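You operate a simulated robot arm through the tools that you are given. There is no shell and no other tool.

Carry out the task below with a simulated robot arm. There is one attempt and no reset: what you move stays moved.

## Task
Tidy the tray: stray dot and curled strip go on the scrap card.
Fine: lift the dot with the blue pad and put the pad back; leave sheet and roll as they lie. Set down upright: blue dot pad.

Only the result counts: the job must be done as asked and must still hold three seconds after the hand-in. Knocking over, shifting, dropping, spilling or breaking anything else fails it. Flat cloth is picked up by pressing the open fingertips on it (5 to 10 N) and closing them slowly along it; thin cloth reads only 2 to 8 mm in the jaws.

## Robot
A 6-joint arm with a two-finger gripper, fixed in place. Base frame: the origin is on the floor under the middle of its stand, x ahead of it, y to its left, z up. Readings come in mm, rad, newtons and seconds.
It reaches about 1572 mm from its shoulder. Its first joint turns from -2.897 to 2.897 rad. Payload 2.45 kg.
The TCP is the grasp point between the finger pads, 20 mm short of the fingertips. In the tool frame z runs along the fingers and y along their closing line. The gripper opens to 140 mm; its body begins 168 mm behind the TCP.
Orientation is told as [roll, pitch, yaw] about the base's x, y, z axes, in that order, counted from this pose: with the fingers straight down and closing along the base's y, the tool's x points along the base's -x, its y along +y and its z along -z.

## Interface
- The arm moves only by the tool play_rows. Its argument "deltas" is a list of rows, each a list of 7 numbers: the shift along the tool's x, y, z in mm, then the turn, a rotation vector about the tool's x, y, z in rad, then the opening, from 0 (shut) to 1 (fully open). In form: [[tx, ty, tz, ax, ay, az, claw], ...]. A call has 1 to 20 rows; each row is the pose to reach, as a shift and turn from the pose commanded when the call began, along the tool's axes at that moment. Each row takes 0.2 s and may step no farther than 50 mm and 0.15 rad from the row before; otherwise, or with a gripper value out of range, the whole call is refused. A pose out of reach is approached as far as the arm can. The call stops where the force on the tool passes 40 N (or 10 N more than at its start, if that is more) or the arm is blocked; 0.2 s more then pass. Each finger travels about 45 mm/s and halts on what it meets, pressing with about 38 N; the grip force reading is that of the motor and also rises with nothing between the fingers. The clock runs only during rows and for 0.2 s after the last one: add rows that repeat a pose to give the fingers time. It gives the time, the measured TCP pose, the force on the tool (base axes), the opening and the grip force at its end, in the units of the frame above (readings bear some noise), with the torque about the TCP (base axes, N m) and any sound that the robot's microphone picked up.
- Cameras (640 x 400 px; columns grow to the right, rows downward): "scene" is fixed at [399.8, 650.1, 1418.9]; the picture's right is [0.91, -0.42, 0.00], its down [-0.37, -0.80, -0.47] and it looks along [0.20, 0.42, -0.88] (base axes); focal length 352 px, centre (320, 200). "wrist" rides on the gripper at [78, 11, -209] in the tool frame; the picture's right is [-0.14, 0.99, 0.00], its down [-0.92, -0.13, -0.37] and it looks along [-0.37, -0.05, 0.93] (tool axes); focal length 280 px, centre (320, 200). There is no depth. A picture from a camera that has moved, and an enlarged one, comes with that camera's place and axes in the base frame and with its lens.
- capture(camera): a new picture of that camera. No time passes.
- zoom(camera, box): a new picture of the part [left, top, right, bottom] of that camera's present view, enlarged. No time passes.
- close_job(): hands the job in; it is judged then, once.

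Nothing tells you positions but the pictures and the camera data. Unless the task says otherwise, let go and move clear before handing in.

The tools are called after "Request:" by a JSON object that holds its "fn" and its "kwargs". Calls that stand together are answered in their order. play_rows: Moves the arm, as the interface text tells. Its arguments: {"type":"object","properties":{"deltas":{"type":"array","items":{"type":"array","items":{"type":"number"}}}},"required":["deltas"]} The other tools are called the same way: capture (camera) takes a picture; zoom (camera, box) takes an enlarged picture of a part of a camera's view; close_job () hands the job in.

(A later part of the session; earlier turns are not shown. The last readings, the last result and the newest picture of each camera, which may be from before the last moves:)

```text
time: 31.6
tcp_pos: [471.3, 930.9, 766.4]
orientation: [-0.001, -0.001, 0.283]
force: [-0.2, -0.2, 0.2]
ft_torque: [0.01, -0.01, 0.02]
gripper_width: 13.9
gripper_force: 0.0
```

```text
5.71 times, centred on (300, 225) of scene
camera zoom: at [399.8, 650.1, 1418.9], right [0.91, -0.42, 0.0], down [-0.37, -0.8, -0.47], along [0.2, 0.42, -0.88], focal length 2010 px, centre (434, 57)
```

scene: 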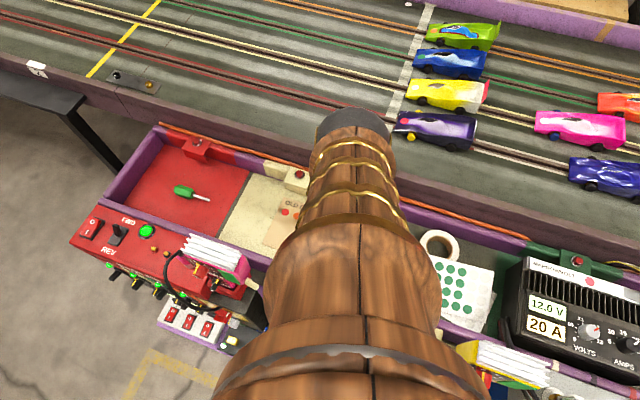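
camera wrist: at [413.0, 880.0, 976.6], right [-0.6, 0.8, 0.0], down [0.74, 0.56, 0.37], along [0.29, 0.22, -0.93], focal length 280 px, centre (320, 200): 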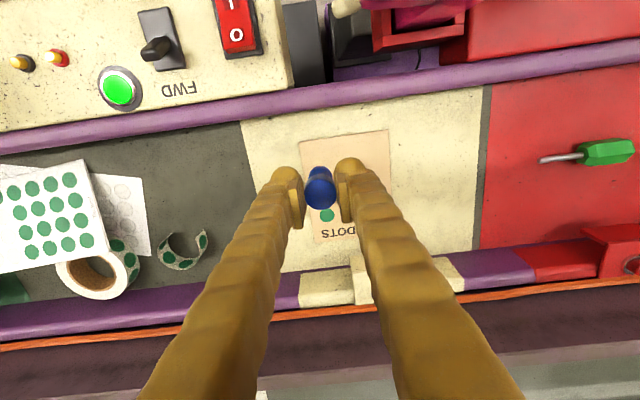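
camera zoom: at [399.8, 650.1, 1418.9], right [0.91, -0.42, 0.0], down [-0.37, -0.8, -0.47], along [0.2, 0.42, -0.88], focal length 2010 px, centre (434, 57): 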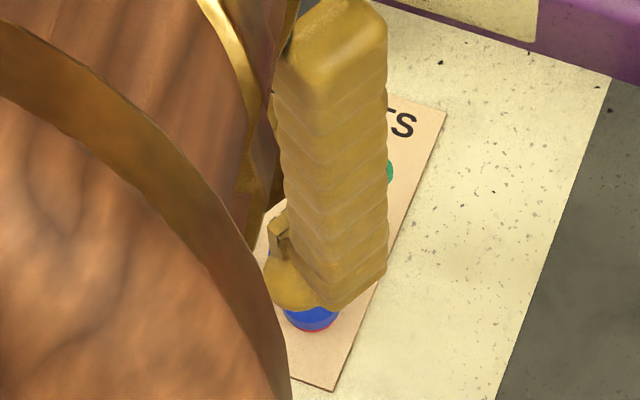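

The pad slipped out of the jaws on the way up and is still standing upright on the card, so my grip was too high on the knob. I'll open the jaws, look, and grip it lower and better centred.

Request:
{"fn": "play_rows", "kwargs": {"deltas": [[0, 0, 0, 0, 0, 0, 0.2], [0, 0, 0, 0, 0, 0, 0.3], [0, 0, 0, 0, 0, 0, 0.36], [0, 0, -15, 0, 0, 0, 0.36], [0, 0, -30, 0, 0, 0, 0.36], [0, 0, -30, 0, 0, 0, 0.36]]}}

Request:
{"fn": "capture", "kwargs": {"camera": "wrist"}}

Request:
{"fn": "zoom", "kwargs": {"camera": "wrist", "box": [250, 80, 410, 240]}}

Request:
{"fn": "capture", "kwargs": {"camera": "scene"}}

```text
time: 33.0
tcp_pos: [472.9, 929.4, 796.7]
orientation: [-0.001, 0.001, 0.286]
force: [-0.3, -0.2, 0.3]
ft_torque: [0.0, -0.01, 0.01]
gripper_width: 50.2
gripper_force: 0.1
```

```text
taken
camera wrist: at [396.4, 917.8, 1006.7], right [-0.15, 0.99, 0.0], down [0.92, 0.14, 0.37], along [0.36, 0.05, -0.93], focal length 280 px, centre (320, 200)
```

wrist: 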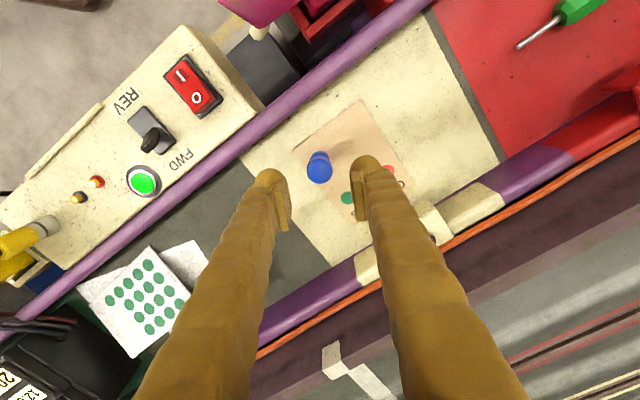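

```text
2.50 times, centred on (330, 160) of wrist
camera zoom: at [396.4, 917.8, 1006.7], right [-0.15, 0.99, 0.0], down [0.92, 0.14, 0.37], along [0.36, 0.05, -0.93], focal length 701 px, centre (295, 300)
```

zoom: 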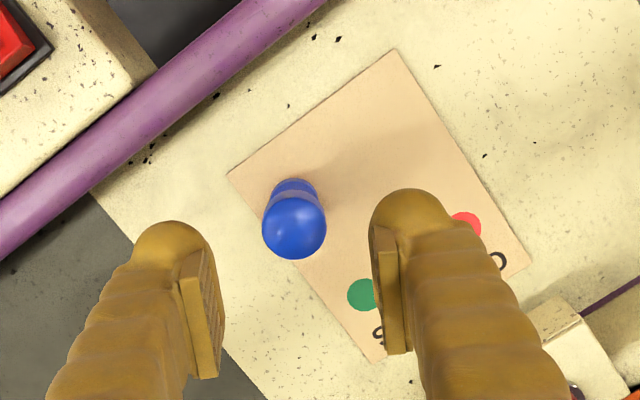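

```text
taken
```

scene: 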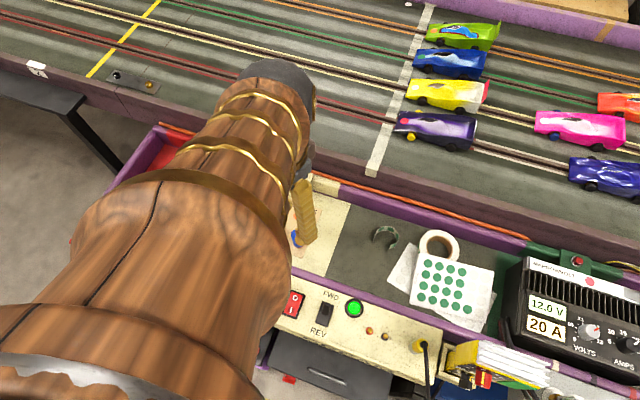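

The pad stands upright on the card, and its knob is lower than I assumed (centre near z≈709). I'll turn back in line with the tray, centre over the pad and check.

Request:
{"fn": "play_rows", "kwargs": {"deltas": [[-1.3, -0.2, 0, 0, 0, -0.125, 0.36], [-2.6, -0.4, 0, 0, 0, -0.25, 0.36], [-3.9, -0.5, 0, 0, 0, -0.375, 0.36], [-5.2, -0.7, 0, 0, 0, -0.5, 0.36], [-5.2, -0.7, 0, 0, 0, -0.5, 0.36]]}}

Request:
{"fn": "zoom", "kwargs": {"camera": "wrist", "box": [240, 80, 400, 240]}}

Request:
{"fn": "zoom", "kwargs": {"camera": "wrist", "box": [295, 140, 345, 190]}}

```text
time: 34.2
tcp_pos: [479.0, 931.9, 797.1]
orientation: [0.001, 0.001, 0.784]
force: [0.1, -0.3, -0.3]
ft_torque: [0.04, -0.01, -0.01]
gripper_width: 50.4
gripper_force: 0.0
```

```text
2.50 times, centred on (320, 160) of wrist
camera zoom: at [417.1, 882.5, 1006.3], right [-0.6, 0.8, 0.0], down [0.74, 0.56, 0.37], along [0.29, 0.22, -0.93], focal length 701 px, centre (320, 300)
```

zoom: 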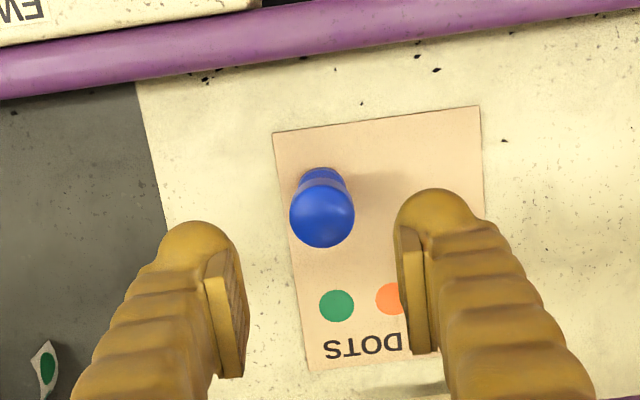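

```text
8.00 times, centred on (320, 165) of wrist
camera zoom: at [417.1, 882.5, 1006.3], right [-0.6, 0.8, 0.0], down [0.74, 0.56, 0.37], along [0.29, 0.22, -0.93], focal length 2243 px, centre (320, 480)
```

zoom: 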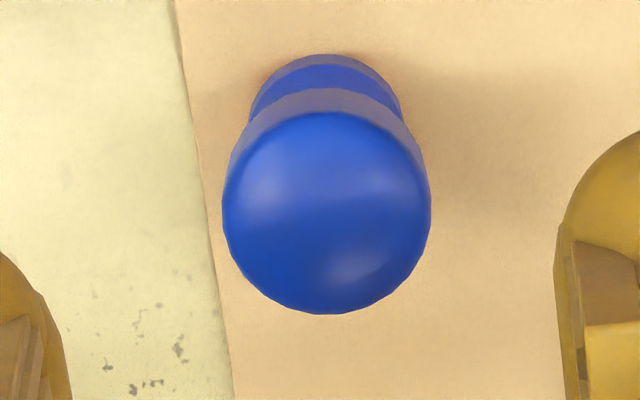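

The card hasn't moved, and the pad is now centred under the jaws. I'll come down to the knob's true middle (z≈709) and grip there.

Request:
{"fn": "play_rows", "kwargs": {"deltas": [[0, 0.5, 20, 0, 0, 0, 0.36], [0, 0.5, 40, 0, 0, 0, 0.36], [0, 0.5, 58, 0, 0, 0, 0.36], [0, 0.5, 72, 0, 0, 0, 0.36], [0, 0.5, 82, 0, 0, 0, 0.36], [0, 0.5, 88, 0, 0, 0, 0.36], [0, 0.5, 88, 0, 0, 0, 0.36]]}}

Request:
{"fn": "zoom", "kwargs": {"camera": "wrist", "box": [240, 130, 400, 230]}}

```text
time: 35.8
tcp_pos: [478.7, 931.5, 708.9]
orientation: [-0.001, -0.001, 0.785]
force: [0.5, 0.2, 0.1]
ft_torque: [-0.03, -0.03, -0.03]
gripper_width: 50.3
gripper_force: 0.1
```

```text
4.00 times, centred on (320, 180) of wrist
camera zoom: at [416.6, 883.2, 918.3], right [-0.6, 0.8, 0.0], down [0.74, 0.56, 0.37], along [0.29, 0.22, -0.93], focal length 1122 px, centre (320, 280)
```

zoom: 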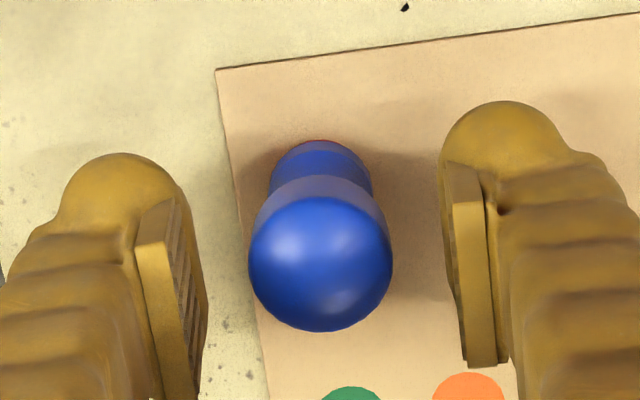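

The knob now sits exactly at the grasp point, so I'll close the jaws.

Request:
{"fn": "play_rows", "kwargs": {"deltas": [[0, 0, 0, 0, 0, 0, 0.28], [0, 0, 0, 0, 0, 0, 0.22], [0, 0, 0, 0, 0, 0, 0.18], [0, 0, 0, 0, 0, 0, 0.14], [0, 0, 0, 0, 0, 0, 0.1], [0, 0, 0, 0, 0, 0, 0.1]]}}

Request:
{"fn": "zoom", "kwargs": {"camera": "wrist", "box": [240, 130, 400, 230]}}

```text
time: 37.2
tcp_pos: [478.1, 931.3, 709.7]
orientation: [0.0, -0.001, 0.784]
force: [0.1, -0.3, -0.1]
ft_torque: [0.0, -0.02, -0.03]
gripper_width: 24.3
gripper_force: 38.2
```

```text
4.00 times, centred on (320, 180) of wrist
camera zoom: at [416.6, 883.2, 918.3], right [-0.6, 0.8, 0.0], down [0.74, 0.56, 0.37], along [0.29, 0.22, -0.93], focal length 1122 px, centre (320, 280)
```

zoom: 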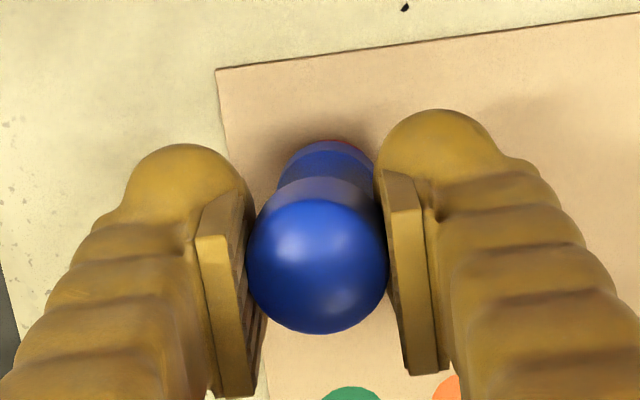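

The grip is firm at 24 mm, and the plates now sit below the widest part of the knob, so it can't slip upward. I'll lift slowly and see whether the twist left the dot on the card.

Request:
{"fn": "play_rows", "kwargs": {"deltas": [[0, 0, -0.5, 0, 0, 0, 0.1], [0, 0, -1.5, 0, 0, 0, 0.1], [0, 0, -3, 0, 0, 0, 0.1], [0, 0, -6, 0, 0, 0, 0.1], [0, 0, -12, 0, 0, 0, 0.1], [0, 0, -12, 0, 0, 0, 0.1]]}}

Request:
{"fn": "zoom", "kwargs": {"camera": "wrist", "box": [240, 130, 400, 230]}}

Request:
{"fn": "zoom", "kwargs": {"camera": "scene", "box": [260, 190, 340, 260]}}

```text
time: 38.6
tcp_pos: [478.3, 930.0, 720.6]
orientation: [-0.002, -0.002, 0.785]
force: [0.0, 0.2, -0.7]
ft_torque: [0.02, 0.0, -0.01]
gripper_width: 24.0
gripper_force: 38.2
```

```text
4.00 times, centred on (320, 180) of wrist
camera zoom: at [416.5, 882.8, 930.4], right [-0.6, 0.8, 0.0], down [0.74, 0.56, 0.37], along [0.29, 0.22, -0.93], focal length 1122 px, centre (320, 280)
```

zoom: 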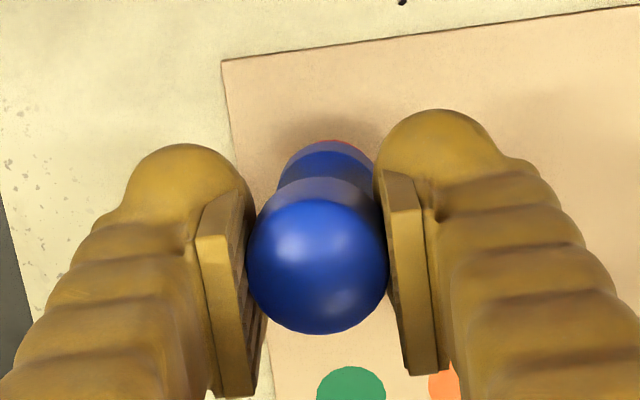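

```text
5.71 times, centred on (300, 225) of scene
camera zoom: at [399.8, 650.1, 1418.9], right [0.91, -0.42, 0.0], down [-0.37, -0.8, -0.47], along [0.2, 0.42, -0.88], focal length 2010 px, centre (434, 57)
```

zoom: 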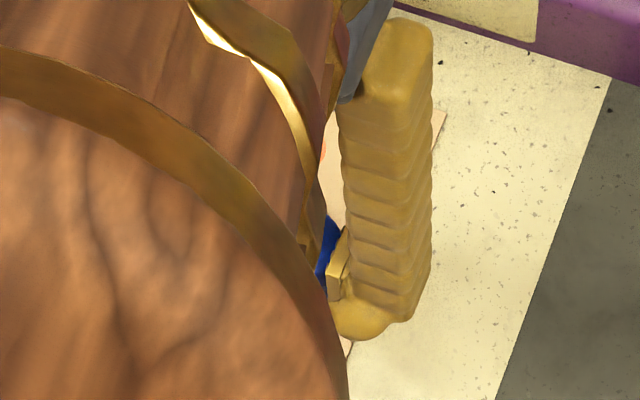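

The dot is still on the pad. I'll set the pad back down on the card under light pressure, then peel it off by tilting the pad over its edge instead of pulling straight up.

Request:
{"fn": "play_rows", "kwargs": {"deltas": [[0, 0, 5, 0, 0, 0, 0.1], [0, 0, 9, 0, 0, 0, 0.1], [0, 0, 11.5, 0, 0, 0, 0.1], [0, 0, 12.3, 0, 0, 0, 0.1], [0, 0, 12.3, 0, 0, 0, 0.1]]}}

Request:
{"fn": "zoom", "kwargs": {"camera": "wrist", "box": [240, 130, 400, 230]}}

```text
time: 39.8
tcp_pos: [478.5, 929.0, 709.1]
orientation: [-0.003, -0.001, 0.787]
force: [0.0, 0.8, 0.1]
ft_torque: [0.01, 0.0, 0.02]
gripper_width: 24.2
gripper_force: 38.0
```

```text
4.00 times, centred on (320, 180) of wrist
camera zoom: at [416.8, 882.5, 917.7], right [-0.6, 0.8, 0.0], down [0.74, 0.56, 0.37], along [0.29, 0.22, -0.93], focal length 1122 px, centre (320, 280)
```

zoom: 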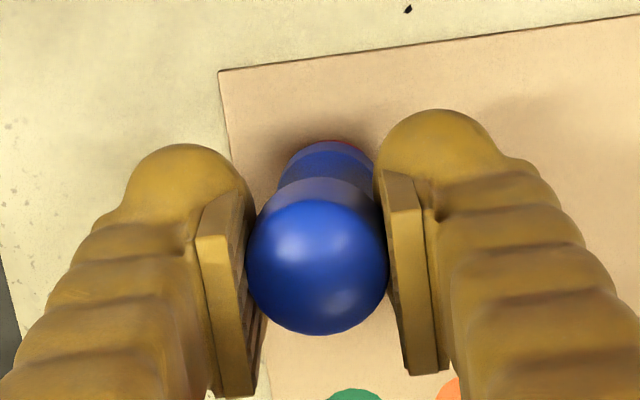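

No contact force yet, so I'll press in small steps.

Request:
{"fn": "play_rows", "kwargs": {"deltas": [[0, 0, 0.5, 0, 0, 0, 0.1], [0, 0, 1.0, 0, 0, 0, 0.1], [0, 0, 1.0, 0, 0, 0, 0.1]]}}

```text
time: 40.6
tcp_pos: [478.9, 931.1, 707.8]
orientation: [0.0, 0.0, 0.786]
force: [-0.1, -0.7, -0.3]
ft_torque: [-0.03, 0.03, 0.01]
gripper_width: 23.1
gripper_force: 38.4
```

The jaw reading is creeping down (23.1 mm), which means the plates are sliding toward the waist, so this grip is too low. I'll look before re-gripping in between the two heights.

Request:
{"fn": "zoom", "kwargs": {"camera": "wrist", "box": [240, 130, 400, 230]}}

Request:
{"fn": "zoom", "kwargs": {"camera": "scene", "box": [270, 200, 330, 260]}}

```text
4.00 times, centred on (320, 180) of wrist
camera zoom: at [416.7, 882.9, 916.9], right [-0.6, 0.8, 0.0], down [0.74, 0.56, 0.37], along [0.29, 0.22, -0.93], focal length 1122 px, centre (320, 280)
```

zoom: 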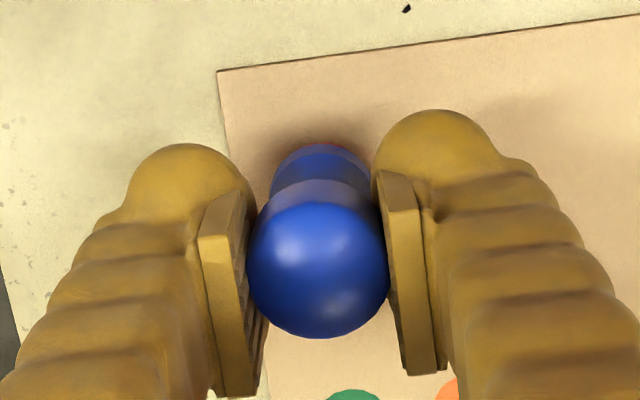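

```text
6.67 times, centred on (300, 230) of scene
camera zoom: at [399.8, 650.1, 1418.9], right [0.91, -0.42, 0.0], down [-0.37, -0.8, -0.47], along [0.2, 0.42, -0.88], focal length 2345 px, centre (453, 0)
```

zoom: 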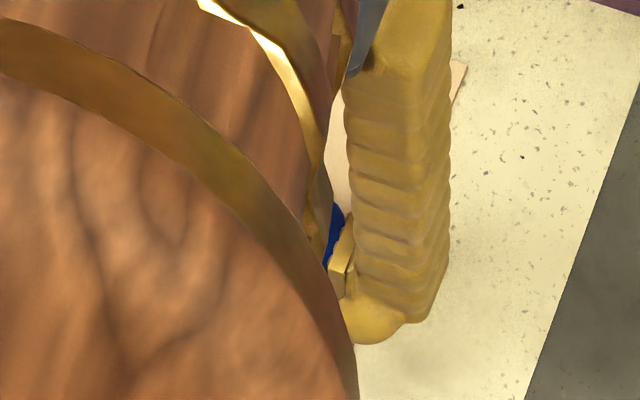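

The pad is standing straight on the card. I'll open, rise to about z≈720 and grip at the widest part.

Request:
{"fn": "play_rows", "kwargs": {"deltas": [[0, 0, 0, 0, 0, 0, 0.2], [0, 0, 0, 0, 0, 0, 0.28], [0, 0, 0, 0, 0, 0, 0.36], [0, 0, 0, 0, 0, 0, 0.36], [0, 0, -6, 0, 0, 0, 0.36], [0, 0, -11.5, 0, 0, 0, 0.36], [0, 0, -11.5, 0, 0, 0, 0.36]]}}

Request:
{"fn": "zoom", "kwargs": {"camera": "wrist", "box": [240, 130, 400, 230]}}

Request:
{"fn": "capture", "kwargs": {"camera": "wrist"}}

```text
time: 42.2
tcp_pos: [478.1, 931.3, 718.9]
orientation: [0.0, -0.001, 0.785]
force: [0.6, 0.3, 0.4]
ft_torque: [0.03, -0.02, 0.03]
gripper_width: 50.4
gripper_force: 0.3
```

```text
4.00 times, centred on (320, 180) of wrist
camera zoom: at [416.7, 882.9, 928.6], right [-0.6, 0.8, 0.0], down [0.74, 0.56, 0.37], along [0.29, 0.22, -0.93], focal length 1122 px, centre (320, 280)
```

zoom: 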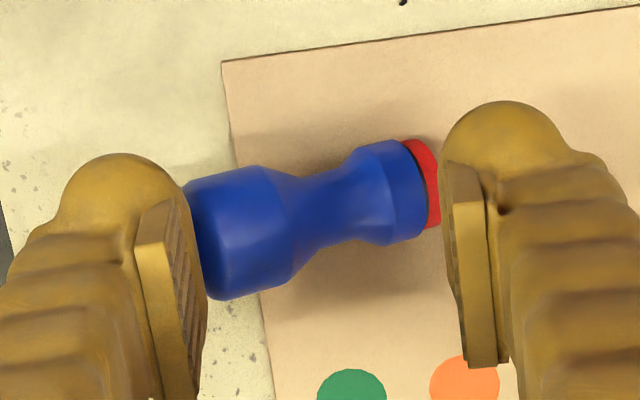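

```text
taken
camera wrist: at [416.7, 882.9, 928.6], right [-0.6, 0.8, 0.0], down [0.74, 0.56, 0.37], along [0.29, 0.22, -0.93], focal length 280 px, centre (320, 200)
```

wrist: 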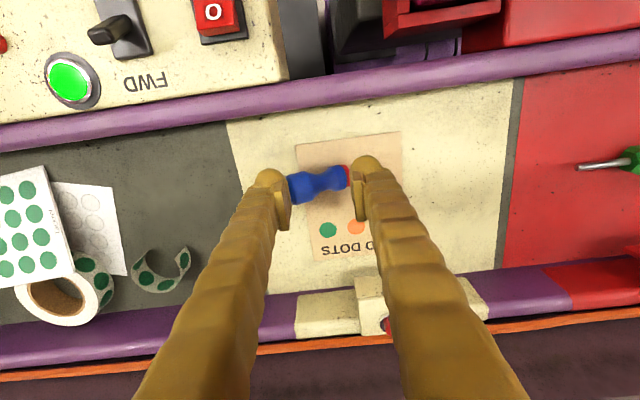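

The pad tipped over when I opened, and it now lies on its side on the card with the dot still stuck to its base. I'll look closely before doing anything else.

Request:
{"fn": "zoom", "kwargs": {"camera": "scene", "box": [250, 180, 350, 270]}}

Request:
{"fn": "zoom", "kwargs": {"camera": "wrist", "box": [275, 145, 375, 215]}}

```text
4.44 times, centred on (300, 225) of scene
camera zoom: at [399.8, 650.1, 1418.9], right [0.91, -0.42, 0.0], down [-0.37, -0.8, -0.47], along [0.2, 0.42, -0.88], focal length 1564 px, centre (409, 89)
```

zoom: 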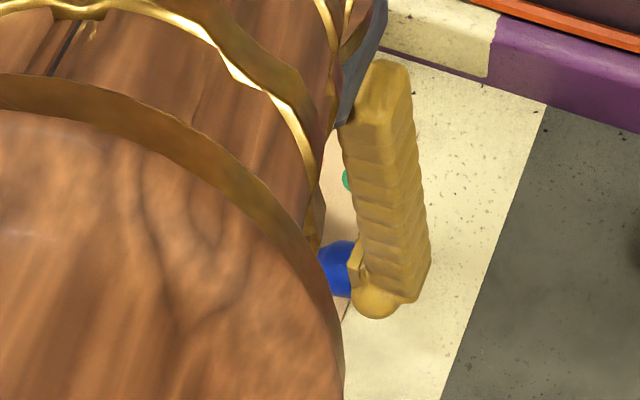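

```text
5.71 times, centred on (325, 180) of wrist
camera zoom: at [416.7, 882.9, 928.6], right [-0.6, 0.8, 0.0], down [0.74, 0.56, 0.37], along [0.29, 0.22, -0.93], focal length 1602 px, centre (291, 314)
```

zoom: 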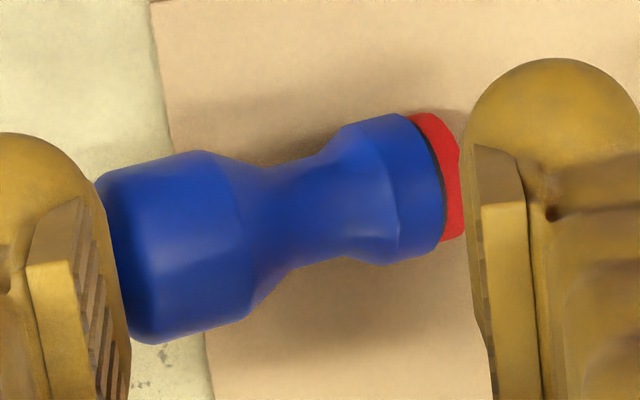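

The pad is lying along the tray direction with its knob to the left and its base to the right. I'll raise the hand straight up slowly and look at it from above.

Request:
{"fn": "play_rows", "kwargs": {"deltas": [[0, 0, -3, 0, 0, 0, 0.36], [0, 0, -8, 0, 0, 0, 0.36], [0, 0, -15, 0, 0, 0, 0.36], [0, 0, -25, 0, 0, 0, 0.36], [0, 0, -40, 0, 0, 0, 0.36], [0, 0, -60, 0, 0, 0, 0.36], [0, 0, -80, 0, 0, 0, 0.36], [0, 0, -80, 0, 0, 0, 0.36]]}}

Request:
{"fn": "capture", "kwargs": {"camera": "wrist"}}

Request:
{"fn": "zoom", "kwargs": {"camera": "wrist", "box": [270, 110, 370, 210]}}

Request:
{"fn": "capture", "kwargs": {"camera": "scene"}}

```text
time: 44.0
tcp_pos: [478.6, 931.5, 798.7]
orientation: [0.001, 0.001, 0.787]
force: [0.5, -0.2, -0.1]
ft_torque: [-0.03, -0.01, 0.0]
gripper_width: 50.5
gripper_force: 0.1
```

```text
taken
camera wrist: at [416.9, 882.8, 1008.9], right [-0.6, 0.8, 0.0], down [0.74, 0.56, 0.37], along [0.29, 0.22, -0.93], focal length 280 px, centre (320, 200)
```

wrist: 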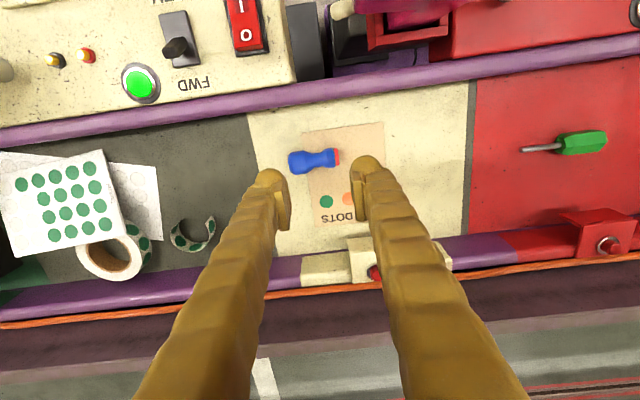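

```text
4.00 times, centred on (320, 160) of wrist
camera zoom: at [416.9, 882.8, 1008.9], right [-0.6, 0.8, 0.0], down [0.74, 0.56, 0.37], along [0.29, 0.22, -0.93], focal length 1122 px, centre (320, 360)
```

zoom: 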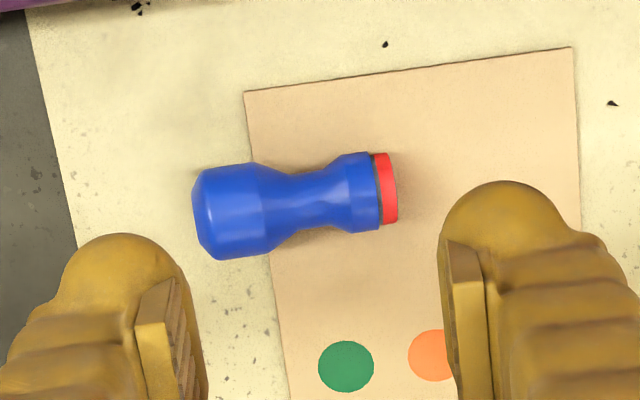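

```text
taken
```

scene: 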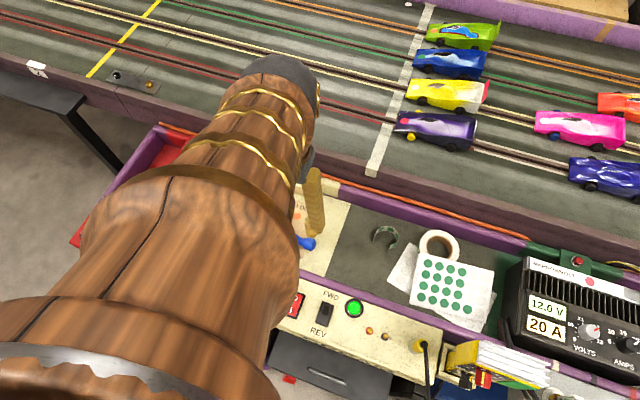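

The pad lies still on the card. I'll zoom right in on its base to see what the red part is.

Request:
{"fn": "zoom", "kwargs": {"camera": "wrist", "box": [350, 140, 380, 175]}}

Request:
{"fn": "zoom", "kwargs": {"camera": "wrist", "box": [310, 140, 350, 175]}}

Request:
{"fn": "zoom", "kwargs": {"camera": "scene", "box": [290, 220, 330, 260]}}

```text
11.43 times, centred on (365, 158) of wrist
camera zoom: at [416.9, 882.8, 1008.9], right [-0.6, 0.8, 0.0], down [0.74, 0.56, 0.37], along [0.29, 0.22, -0.93], focal length 3204 px, centre (-194, 686)
```

zoom: 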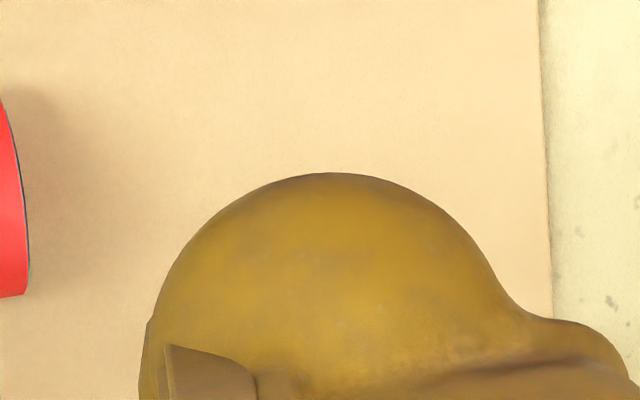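

```text
11.43 times, centred on (330, 158) of wrist
camera zoom: at [416.9, 882.8, 1008.9], right [-0.6, 0.8, 0.0], down [0.74, 0.56, 0.37], along [0.29, 0.22, -0.93], focal length 3204 px, centre (206, 686)
```

zoom: 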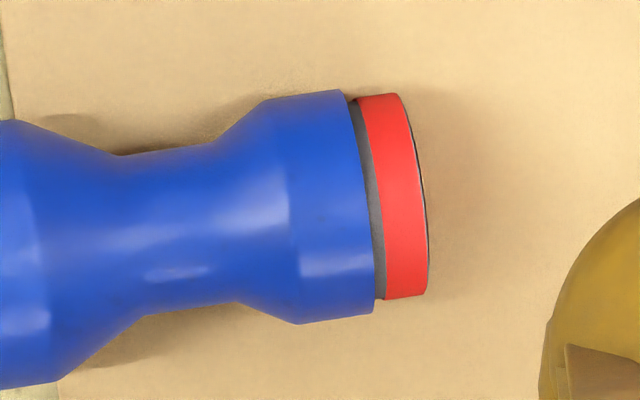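

```text
10.00 times, centred on (310, 240) of scene
camera zoom: at [399.8, 650.1, 1418.9], right [0.91, -0.42, 0.0], down [-0.37, -0.8, -0.47], along [0.2, 0.42, -0.88], focal length 3518 px, centre (420, -200)
```

zoom: 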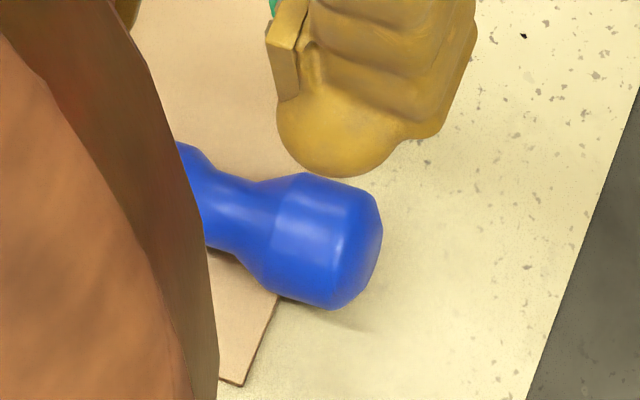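

The base shows a grey ring and then a red band, so I need a view from its right-hand end. I'll turn the hand 90° so the camera sits on that side, which is also the orientation I need to pick the pad up across its body.

Request:
{"fn": "play_rows", "kwargs": {"deltas": [[0, 0, 0, 0, 0, 0.14, 0.36], [0, 0, 0, 0, 0, 0.28, 0.36], [0, 0, 0, 0, 0, 0.42, 0.36], [0, 0, 0, 0, 0, 0.56, 0.36], [0, 0, 0, 0, 0, 0.7, 0.36], [0, 0, 0, 0, 0, 0.84, 0.36], [0, 0, 0, 0, 0, 0.98, 0.36], [0, 0, 0, 0, 0, 1.12, 0.36], [0, 0, 0, 0, 0, 1.26, 0.36], [0, 0, 0, 0, 0, 1.4, 0.36], [0, 0, 0, 0, 0, 1.52, 0.36], [0, 0, 0, 0, 0, 1.571, 0.36], [0, 0, 0, 0, 0, 1.571, 0.36]]}}

Request:
{"fn": "capture", "kwargs": {"camera": "wrist"}}

Request:
{"fn": "zoom", "kwargs": {"camera": "wrist", "box": [290, 130, 350, 180]}}

Request:
{"fn": "capture", "kwargs": {"camera": "scene"}}

```text
time: 46.8
tcp_pos: [477.3, 931.6, 799.5]
orientation: [0.001, 0.0, -0.787]
force: [0.5, -0.2, -0.1]
ft_torque: [-0.01, 0.0, -0.01]
gripper_width: 50.5
gripper_force: 0.0
```

```text
taken
camera wrist: at [431.8, 993.6, 1008.7], right [0.8, 0.6, 0.0], down [0.56, -0.74, 0.37], along [0.22, -0.29, -0.93], focal length 280 px, centre (320, 200)
```

wrist: 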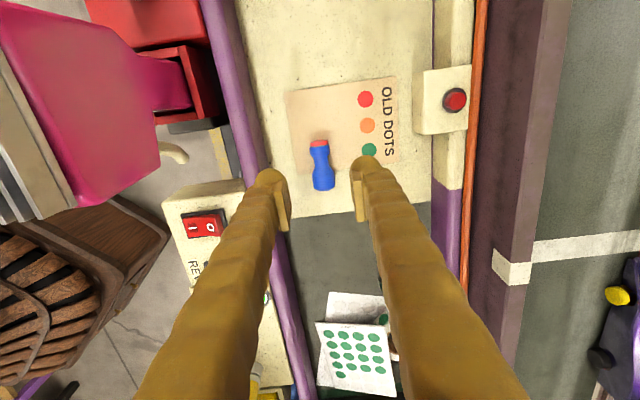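

```text
8.00 times, centred on (320, 155) of wrist
camera zoom: at [431.8, 993.6, 1008.7], right [0.8, 0.6, 0.0], down [0.56, -0.74, 0.37], along [0.22, -0.29, -0.93], focal length 2243 px, centre (320, 560)
```

zoom: 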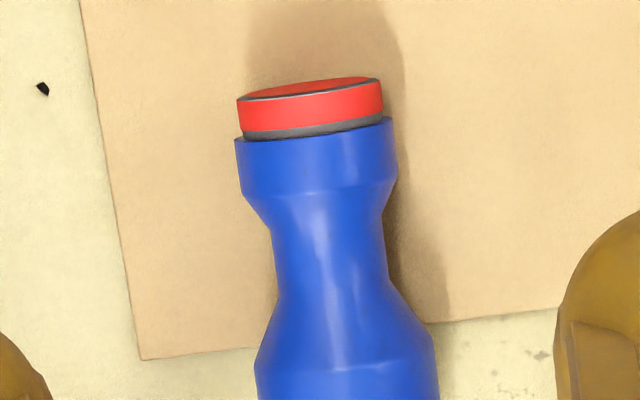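

```text
taken
```

scene: 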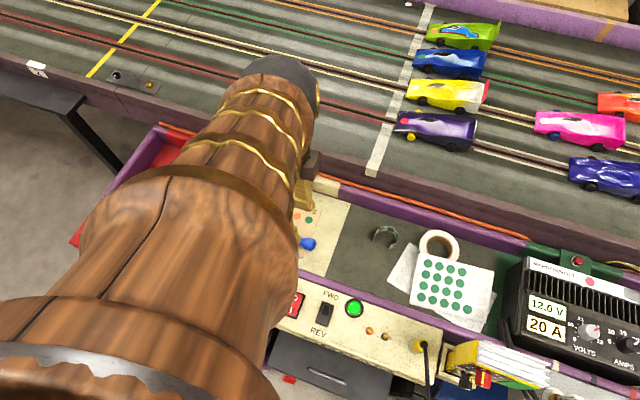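

I can see it clearly now. The pad's foot is a short grey and red plunger, and the dot is stuck on its end face. I haven't pressed past 20 N, so a harder press may be what releases it. First I have to pick the pad up and stand it upright, so I need its exact position.

Request:
{"fn": "zoom", "kwargs": {"camera": "wrist", "box": [280, 130, 376, 200]}}

Request:
{"fn": "zoom", "kwargs": {"camera": "wrist", "box": [130, 0, 480, 220]}}

```text
5.71 times, centred on (328, 165) of wrist
camera zoom: at [431.8, 993.6, 1008.7], right [0.8, 0.6, 0.0], down [0.56, -0.74, 0.37], along [0.22, -0.29, -0.93], focal length 1602 px, centre (274, 400)
```

zoom: 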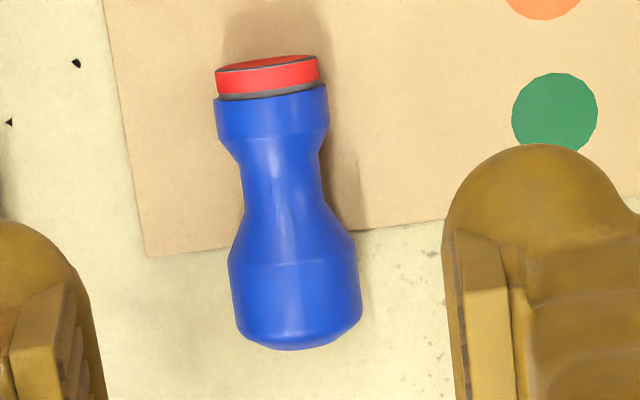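

```text
1.82 times, centred on (305, 110) of wrist
camera zoom: at [431.8, 993.6, 1008.7], right [0.8, 0.6, 0.0], down [0.56, -0.74, 0.37], along [0.22, -0.29, -0.93], focal length 510 px, centre (347, 364)
```

zoom: 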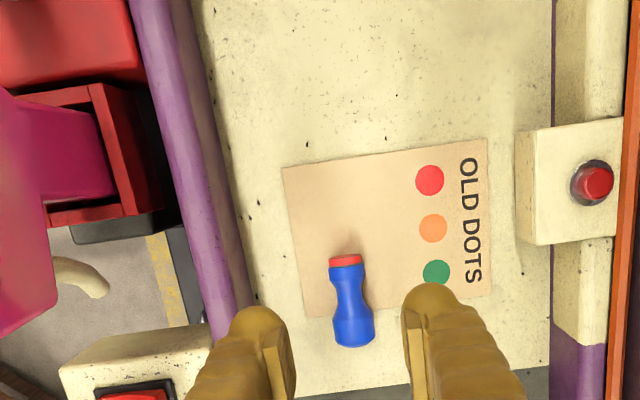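

From both viewpoints the floor is at z≈661, and the pad lies along the tray with its knob near (499, 912). I'll grip the knob across with the hand leaned 20° to the left, so I can then swing it upright by leaning right. First I'll hover to check.

Request:
{"fn": "play_rows", "kwargs": {"deltas": [[-8, 0.3, 10, 0, 0.12, 0, 0.36], [-16, 0.5, 25, 0, 0.24, 0, 0.36], [-24, 0.8, 40, 0, 0.35, 0, 0.36], [-30.3, 1, 58, 0, 0.35, 0, 0.36], [-30.3, 1, 72, 0, 0.35, 0, 0.36], [-30.3, 1, 72, 0, 0.35, 0, 0.36]]}}

Request:
{"fn": "capture", "kwargs": {"camera": "wrist"}}

Request:
{"fn": "zoom", "kwargs": {"camera": "wrist", "box": [250, 100, 390, 220]}}

Request:
{"fn": "capture", "kwargs": {"camera": "scene"}}

```text
time: 48.2
tcp_pos: [500.1, 910.6, 726.5]
orientation: [-0.001, 0.352, -0.784]
force: [0.8, 0.0, 0.3]
ft_torque: [0.04, -0.03, -0.02]
gripper_width: 50.7
gripper_force: 0.1
```

```text
taken
camera wrist: at [508.2, 918.5, 950.7], right [0.79, 0.61, -0.05], down [0.61, -0.79, 0.03], along [-0.02, -0.05, -1.0], focal length 280 px, centre (320, 200)
```

wrist: 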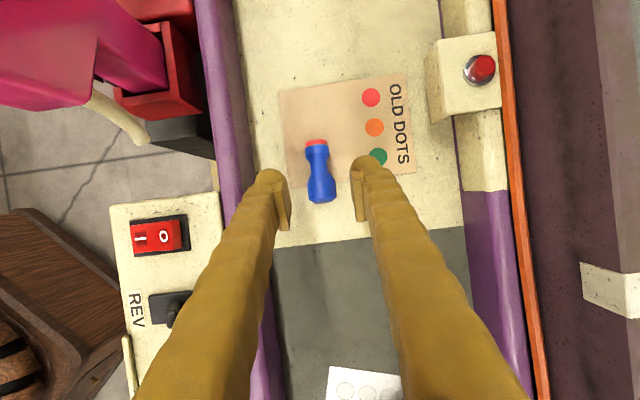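

```text
3.33 times, centred on (320, 160) of wrist
camera zoom: at [508.2, 918.5, 950.7], right [0.79, 0.61, -0.05], down [0.61, -0.79, 0.03], along [-0.02, -0.05, -1.0], focal length 935 px, centre (320, 333)
```

zoom: 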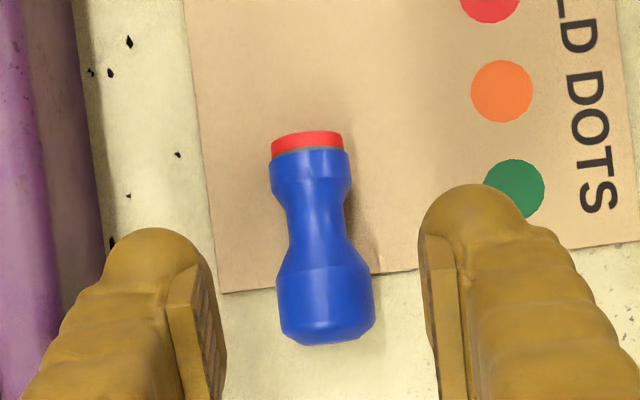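

```text
taken
```

scene: 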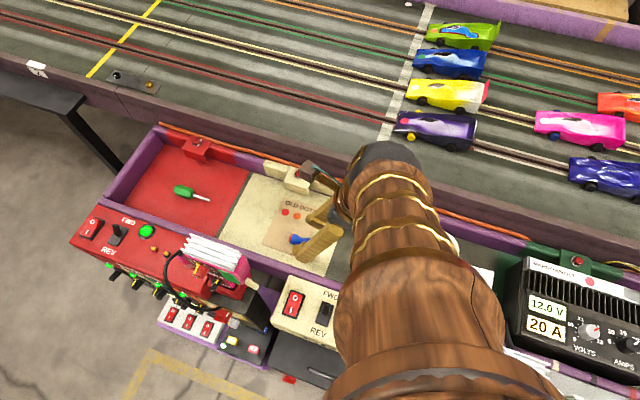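

From straight above, the knob is at (498, 912) at the height I expected. I'll lower the open jaws around it.

Request:
{"fn": "play_rows", "kwargs": {"deltas": [[-4.2, -0.1, 11.8, 0, 0, 0, 0.36], [-8.3, -0.2, 23.6, 0, 0, 0, 0.36], [-11.1, -0.3, 31.4, 0, 0, 0, 0.36], [-12.8, -0.4, 36.2, 0, 0, 0, 0.36], [-13.9, -0.4, 39.3, 0, 0, 0, 0.36], [-13.9, -0.4, 39.3, 0, 0, 0, 0.36]]}}

Request:
{"fn": "zoom", "kwargs": {"camera": "wrist", "box": [240, 110, 400, 230]}}

Request:
{"fn": "zoom", "kwargs": {"camera": "scene", "box": [270, 190, 370, 270]}}

```text
time: 49.6
tcp_pos: [499.9, 909.9, 685.0]
orientation: [0.0, 0.351, -0.785]
force: [0.1, 0.9, 0.6]
ft_torque: [0.0, 0.02, 0.0]
gripper_width: 50.7
gripper_force: 0.1
```

```text
3.33 times, centred on (320, 170) of wrist
camera zoom: at [507.2, 918.7, 909.3], right [0.79, 0.61, -0.05], down [0.61, -0.79, 0.03], along [-0.02, -0.05, -1.0], focal length 935 px, centre (320, 300)
```

zoom: 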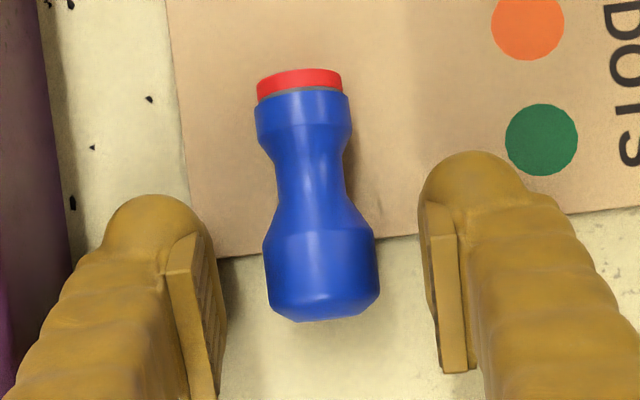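

```text
5.00 times, centred on (320, 230) of scene
camera zoom: at [399.8, 650.1, 1418.9], right [0.91, -0.42, 0.0], down [-0.37, -0.8, -0.47], along [0.2, 0.42, -0.88], focal length 1759 px, centre (320, 50)
```

zoom: 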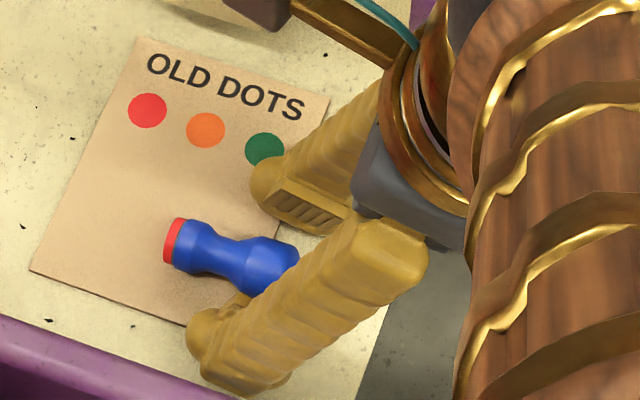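

The jaws straddle the knob nicely and nothing is touching yet. I'll close on it.

Request:
{"fn": "play_rows", "kwargs": {"deltas": [[0, 0, 0, 0, 0, 0, 0.3], [0, 0, 0, 0, 0, 0, 0.25], [0, 0, 0, 0, 0, 0, 0.21], [0, 0, 0, 0, 0, 0, 0.17], [0, 0, 0, 0, 0, 0, 0.13], [0, 0, 0, 0, 0, 0, 0.1], [0, 0, 0, 0, 0, 0, 0.1]]}}

Request:
{"fn": "zoom", "kwargs": {"camera": "wrist", "box": [240, 110, 400, 230]}}

Request:
{"fn": "zoom", "kwargs": {"camera": "scene", "box": [270, 190, 370, 270]}}

```text
time: 51.2
tcp_pos: [499.7, 909.8, 685.1]
orientation: [0.0, 0.348, -0.786]
force: [0.8, 0.1, 0.0]
ft_torque: [-0.01, -0.02, 0.0]
gripper_width: 26.2
gripper_force: 38.0
```

```text
3.33 times, centred on (320, 170) of wrist
camera zoom: at [507.2, 918.7, 909.3], right [0.79, 0.61, -0.05], down [0.61, -0.79, 0.03], along [-0.02, -0.05, -1.0], focal length 935 px, centre (320, 300)
```

zoom: 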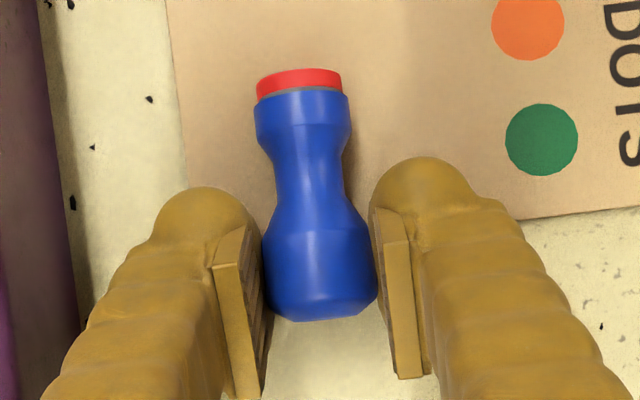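

```text
5.00 times, centred on (320, 230) of scene
camera zoom: at [399.8, 650.1, 1418.9], right [0.91, -0.42, 0.0], down [-0.37, -0.8, -0.47], along [0.2, 0.42, -0.88], focal length 1759 px, centre (320, 50)
```

zoom: 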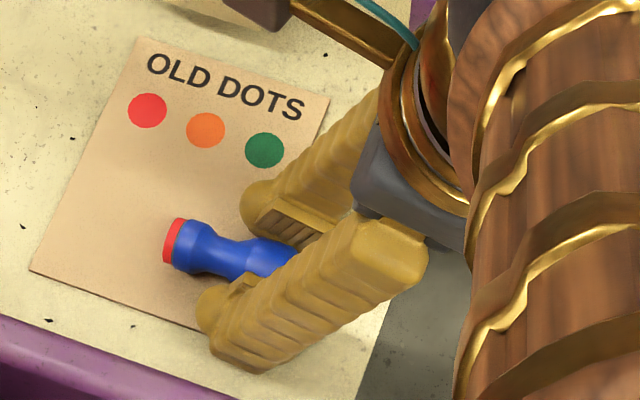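

The knob is gripped at 26.2 mm. I'll lift it and carry it to the middle of the tray width, just left of the card, where there is room to swing it upright.

Request:
{"fn": "play_rows", "kwargs": {"deltas": [[1.7, 0, -4.7, 0, 0, 0, 0.1], [6.9, 0, -18.8, 0, 0, 0, 0.1], [15.4, 0, -42.3, 0, 0, 0, 0.1], [28.8, 0, -78.9, 0, 0, 0, 0.1], [18.9, 23.5, -82.5, 0, 0, 0, 0.1], [9.0, 47, -86.2, 0, 0, 0, 0.1], [9.0, 47, -86.2, 0, 0, 0, 0.1]]}}

Request:
{"fn": "capture", "kwargs": {"camera": "wrist"}}

Request:
{"fn": "capture", "kwargs": {"camera": "scene"}}

```text
time: 52.8
tcp_pos: [548.1, 929.0, 770.2]
orientation: [-0.001, 0.349, -0.785]
force: [-0.6, 0.1, -1.7]
ft_torque: [0.01, -0.01, 0.02]
gripper_width: 26.2
gripper_force: 38.3
```

```text
taken
camera wrist: at [555.1, 937.3, 992.5], right [0.79, 0.61, -0.05], down [0.61, -0.79, 0.03], along [-0.02, -0.05, -1.0], focal length 280 px, centre (320, 200)
```

wrist: 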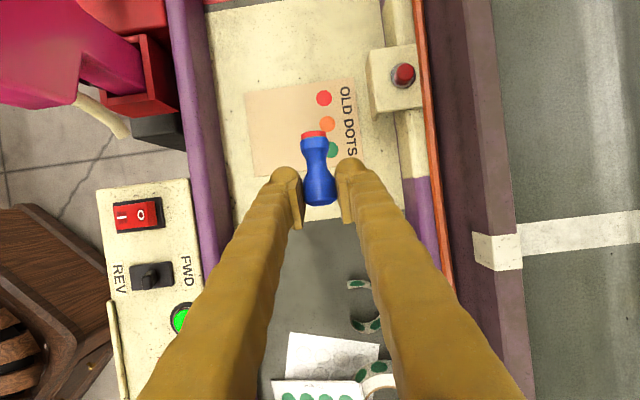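

```text
taken
```

scene: 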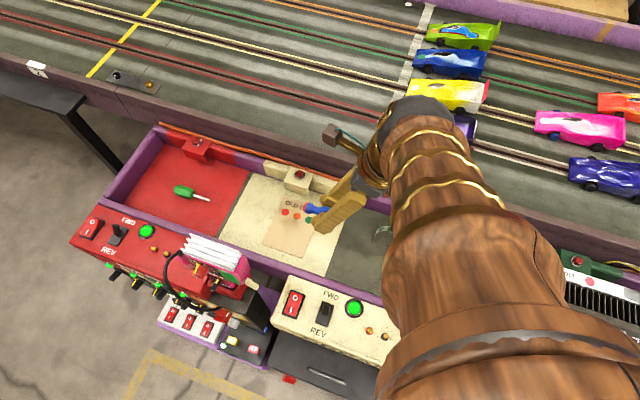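

The pad is held firmly. A full swing would bring the forearm too low, so I'll lean about 54° to the right, which leaves the pad roughly 14° from vertical. I'll do it up at this height and check the clearances.

Request:
{"fn": "play_rows", "kwargs": {"deltas": [[0, 0, 0, 0, -0.13, 0, 0.1], [0, 0, 0, 0, -0.26, 0, 0.1], [0, 0, 0, 0, -0.39, 0, 0.1], [0, 0, 0, 0, -0.52, 0, 0.1], [0, 0, 0, 0, -0.65, 0, 0.1], [0, 0, 0, 0, -0.78, 0, 0.1], [0, 0, 0, 0, -0.78, 0, 0.1]]}}

Request:
{"fn": "capture", "kwargs": {"camera": "scene"}}

Request:
{"fn": "capture", "kwargs": {"camera": "wrist"}}

```text
time: 54.4
tcp_pos: [548.7, 927.9, 768.9]
orientation: [0.0, -0.431, -0.785]
force: [0.2, 0.4, -0.6]
ft_torque: [-0.05, 0.02, 0.01]
gripper_width: 26.2
gripper_force: 38.4
```

```text
taken
```

scene: 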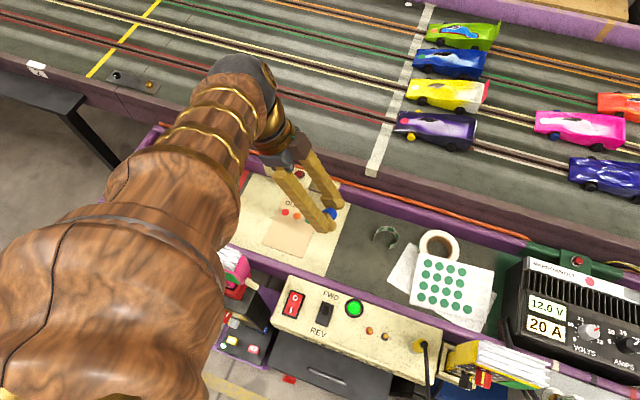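

```text
taken
camera wrist: at [444.8, 1047.9, 927.2], right [0.79, 0.61, 0.06], down [0.39, -0.57, 0.72], along [0.47, -0.55, -0.69], focal length 280 px, centre (320, 200)
```

wrist: 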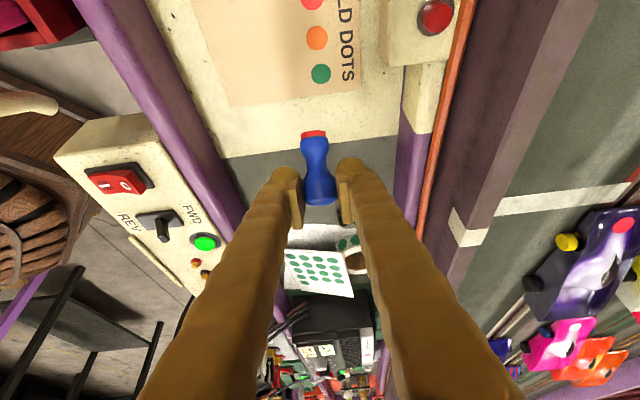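

There is plenty of clearance so far. I'll continue the lean to 54°.

Request:
{"fn": "play_rows", "kwargs": {"deltas": [[0, 0, 0, 0, -0.13, 0, 0.1], [0, 0, 0, 0, -0.26, 0, 0.1], [0, 0, 0, 0, -0.39, 0, 0.1], [0, 0, 0, 0, -0.51, 0, 0.1], [0, 0, 0, 0, -0.51, 0, 0.1]]}}

Request:
{"fn": "capture", "kwargs": {"camera": "scene"}}

Request:
{"fn": "capture", "kwargs": {"camera": "wrist"}}

Request:
{"fn": "zoom", "kwargs": {"camera": "scene", "box": [230, 120, 410, 260]}}

```text
time: 55.6
tcp_pos: [548.4, 927.9, 769.0]
orientation: [0.0, -0.941, -0.785]
force: [0.1, 0.0, -1.4]
ft_torque: [0.0, 0.0, -0.03]
gripper_width: 25.9
gripper_force: 37.7
```

```text
taken
```

scene: 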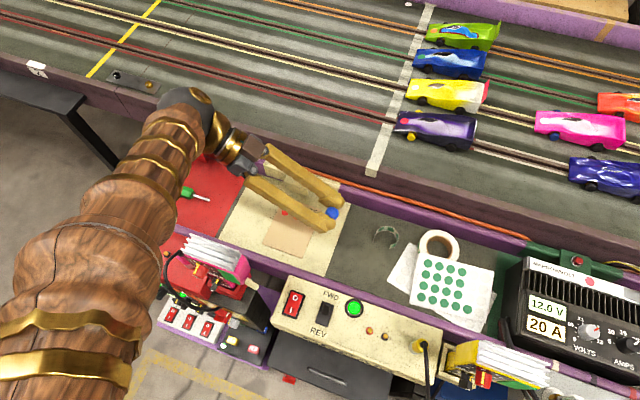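

```text
taken
camera wrist: at [404.7, 1087.8, 830.3], right [0.76, 0.64, 0.11], down [0.08, -0.26, 0.96], along [0.65, -0.72, -0.25], focal length 280 px, centre (320, 200)
```

wrist: 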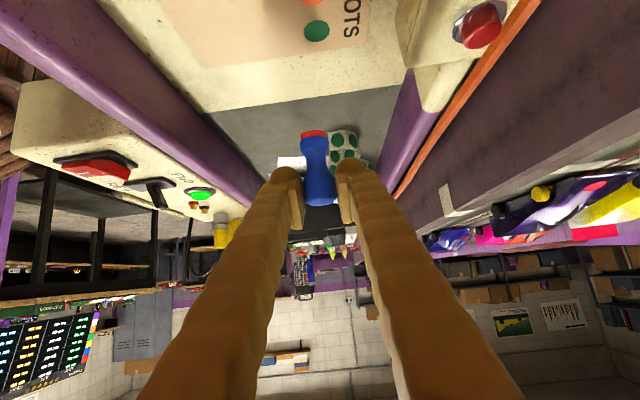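

```text
2.86 times, centred on (320, 190) of scene
camera zoom: at [399.8, 650.1, 1418.9], right [0.91, -0.42, 0.0], down [-0.37, -0.8, -0.47], along [0.2, 0.42, -0.88], focal length 1005 px, centre (320, 229)
```

zoom: 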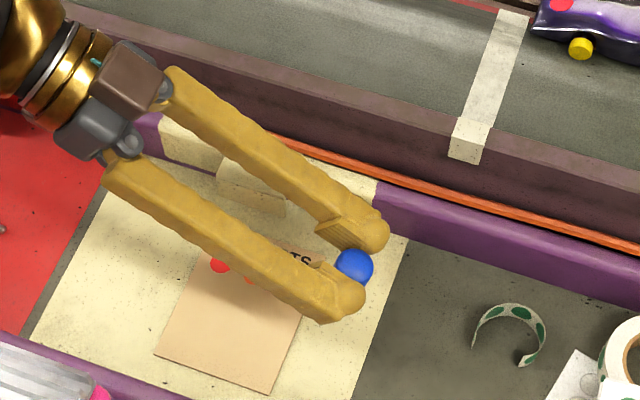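

The hand is leaned over and clear of everything, with the pad hanging about 14° from vertical. I'll lower it toward the beige floor just left of the card.

Request:
{"fn": "play_rows", "kwargs": {"deltas": [[12.1, 0, 8.8, 0, 0, 0, 0.1], [24.2, 0, 17.7, 0, 0, 0, 0.1], [33.9, 0, 24.7, 0, 0, 0, 0.1], [39.6, 0, 28.9, 0, 0, 0, 0.1], [39.6, 0, 28.9, 0, 0, 0, 0.1]]}}

Request:
{"fn": "capture", "kwargs": {"camera": "scene"}}

Request:
{"fn": "zoom", "kwargs": {"camera": "scene", "box": [290, 180, 370, 250]}}

Request:
{"fn": "zoom", "kwargs": {"camera": "wrist", "box": [240, 80, 400, 240]}}

```text
time: 56.8
tcp_pos: [548.0, 927.6, 720.6]
orientation: [-0.001, -0.939, -0.786]
force: [0.3, 0.6, -1.5]
ft_torque: [0.01, 0.01, -0.03]
gripper_width: 26.0
gripper_force: 38.1
```

```text
taken
```

scene: 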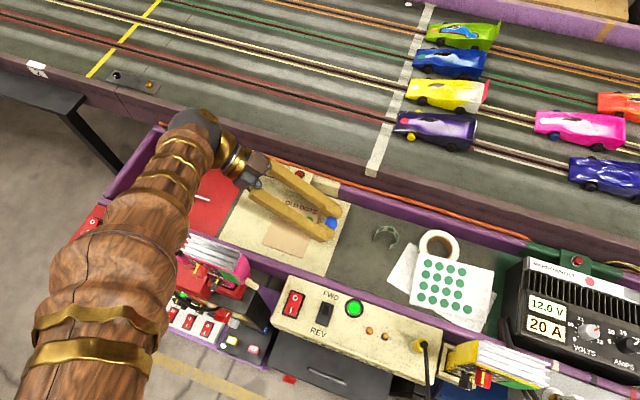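

```text
5.71 times, centred on (330, 215) of scene
camera zoom: at [399.8, 650.1, 1418.9], right [0.91, -0.42, 0.0], down [-0.37, -0.8, -0.47], along [0.2, 0.42, -0.88], focal length 2010 px, centre (263, 114)
```

zoom: 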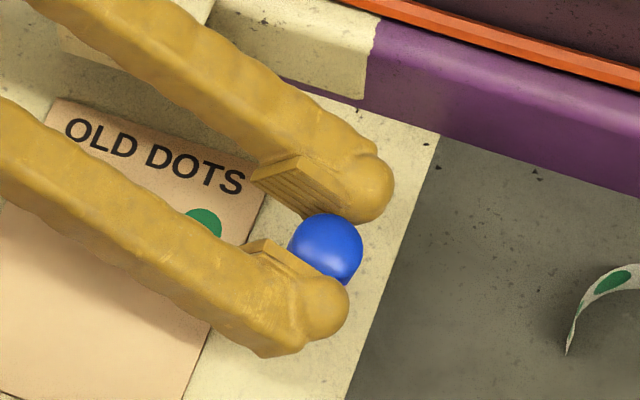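

```text
2.50 times, centred on (320, 160) of wrist
camera zoom: at [404.4, 1087.5, 780.5], right [0.76, 0.64, 0.11], down [0.08, -0.26, 0.96], along [0.65, -0.72, -0.25], focal length 701 px, centre (320, 300)
```

zoom: 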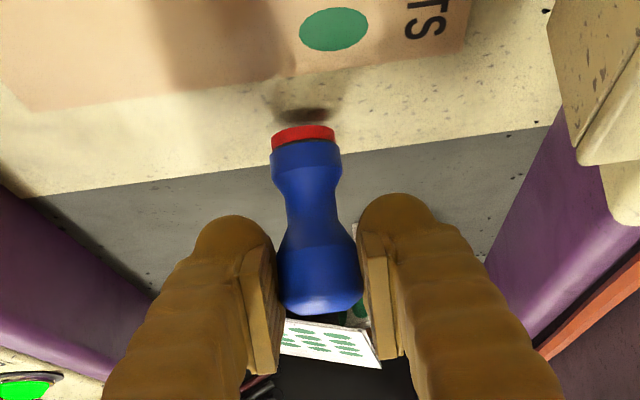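

The foot is about 4–5 mm above the floor. I'll lower it in small steps until it just touches.

Request:
{"fn": "play_rows", "kwargs": {"deltas": [[1.6, 0, 1.18, 0, 0, 0, 0.1], [2.8, 0, 2.06, 0, 0, 0, 0.1], [3.2, 0, 2.36, 0, 0, 0, 0.1], [3.2, 0, 2.36, 0, 0, 0, 0.1]]}}

```text
time: 57.8
tcp_pos: [547.6, 927.9, 717.1]
orientation: [0.0, -0.942, -0.787]
force: [-0.1, -0.4, -0.6]
ft_torque: [0.0, 0.02, 0.02]
gripper_width: 26.2
gripper_force: 37.7
```

Request:
{"fn": "play_rows", "kwargs": {"deltas": [[0.4, 0, 0.3, 0, 0, 0, 0.1], [0.8, 0, 0.59, 0, 0, 0, 0.1], [0.8, 0, 0.59, 0, 0, 0, 0.1]]}}

Request:
{"fn": "zoom", "kwargs": {"camera": "wrist", "box": [280, 110, 360, 180]}}

```text
time: 58.6
tcp_pos: [546.9, 928.7, 715.3]
orientation: [-0.001, -0.941, -0.785]
force: [0.5, 0.2, -1.2]
ft_torque: [-0.04, 0.01, -0.01]
gripper_width: 26.1
gripper_force: 37.8
```

```text
5.71 times, centred on (320, 145) of wrist
camera zoom: at [404.9, 1087.6, 775.7], right [0.76, 0.64, 0.11], down [0.08, -0.26, 0.96], along [0.65, -0.72, -0.25], focal length 1602 px, centre (320, 514)
```

zoom: 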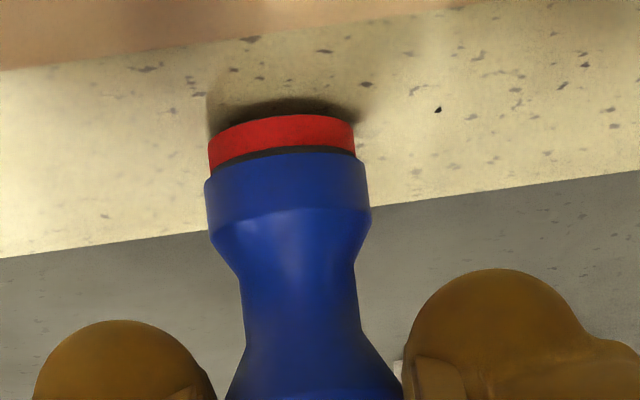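

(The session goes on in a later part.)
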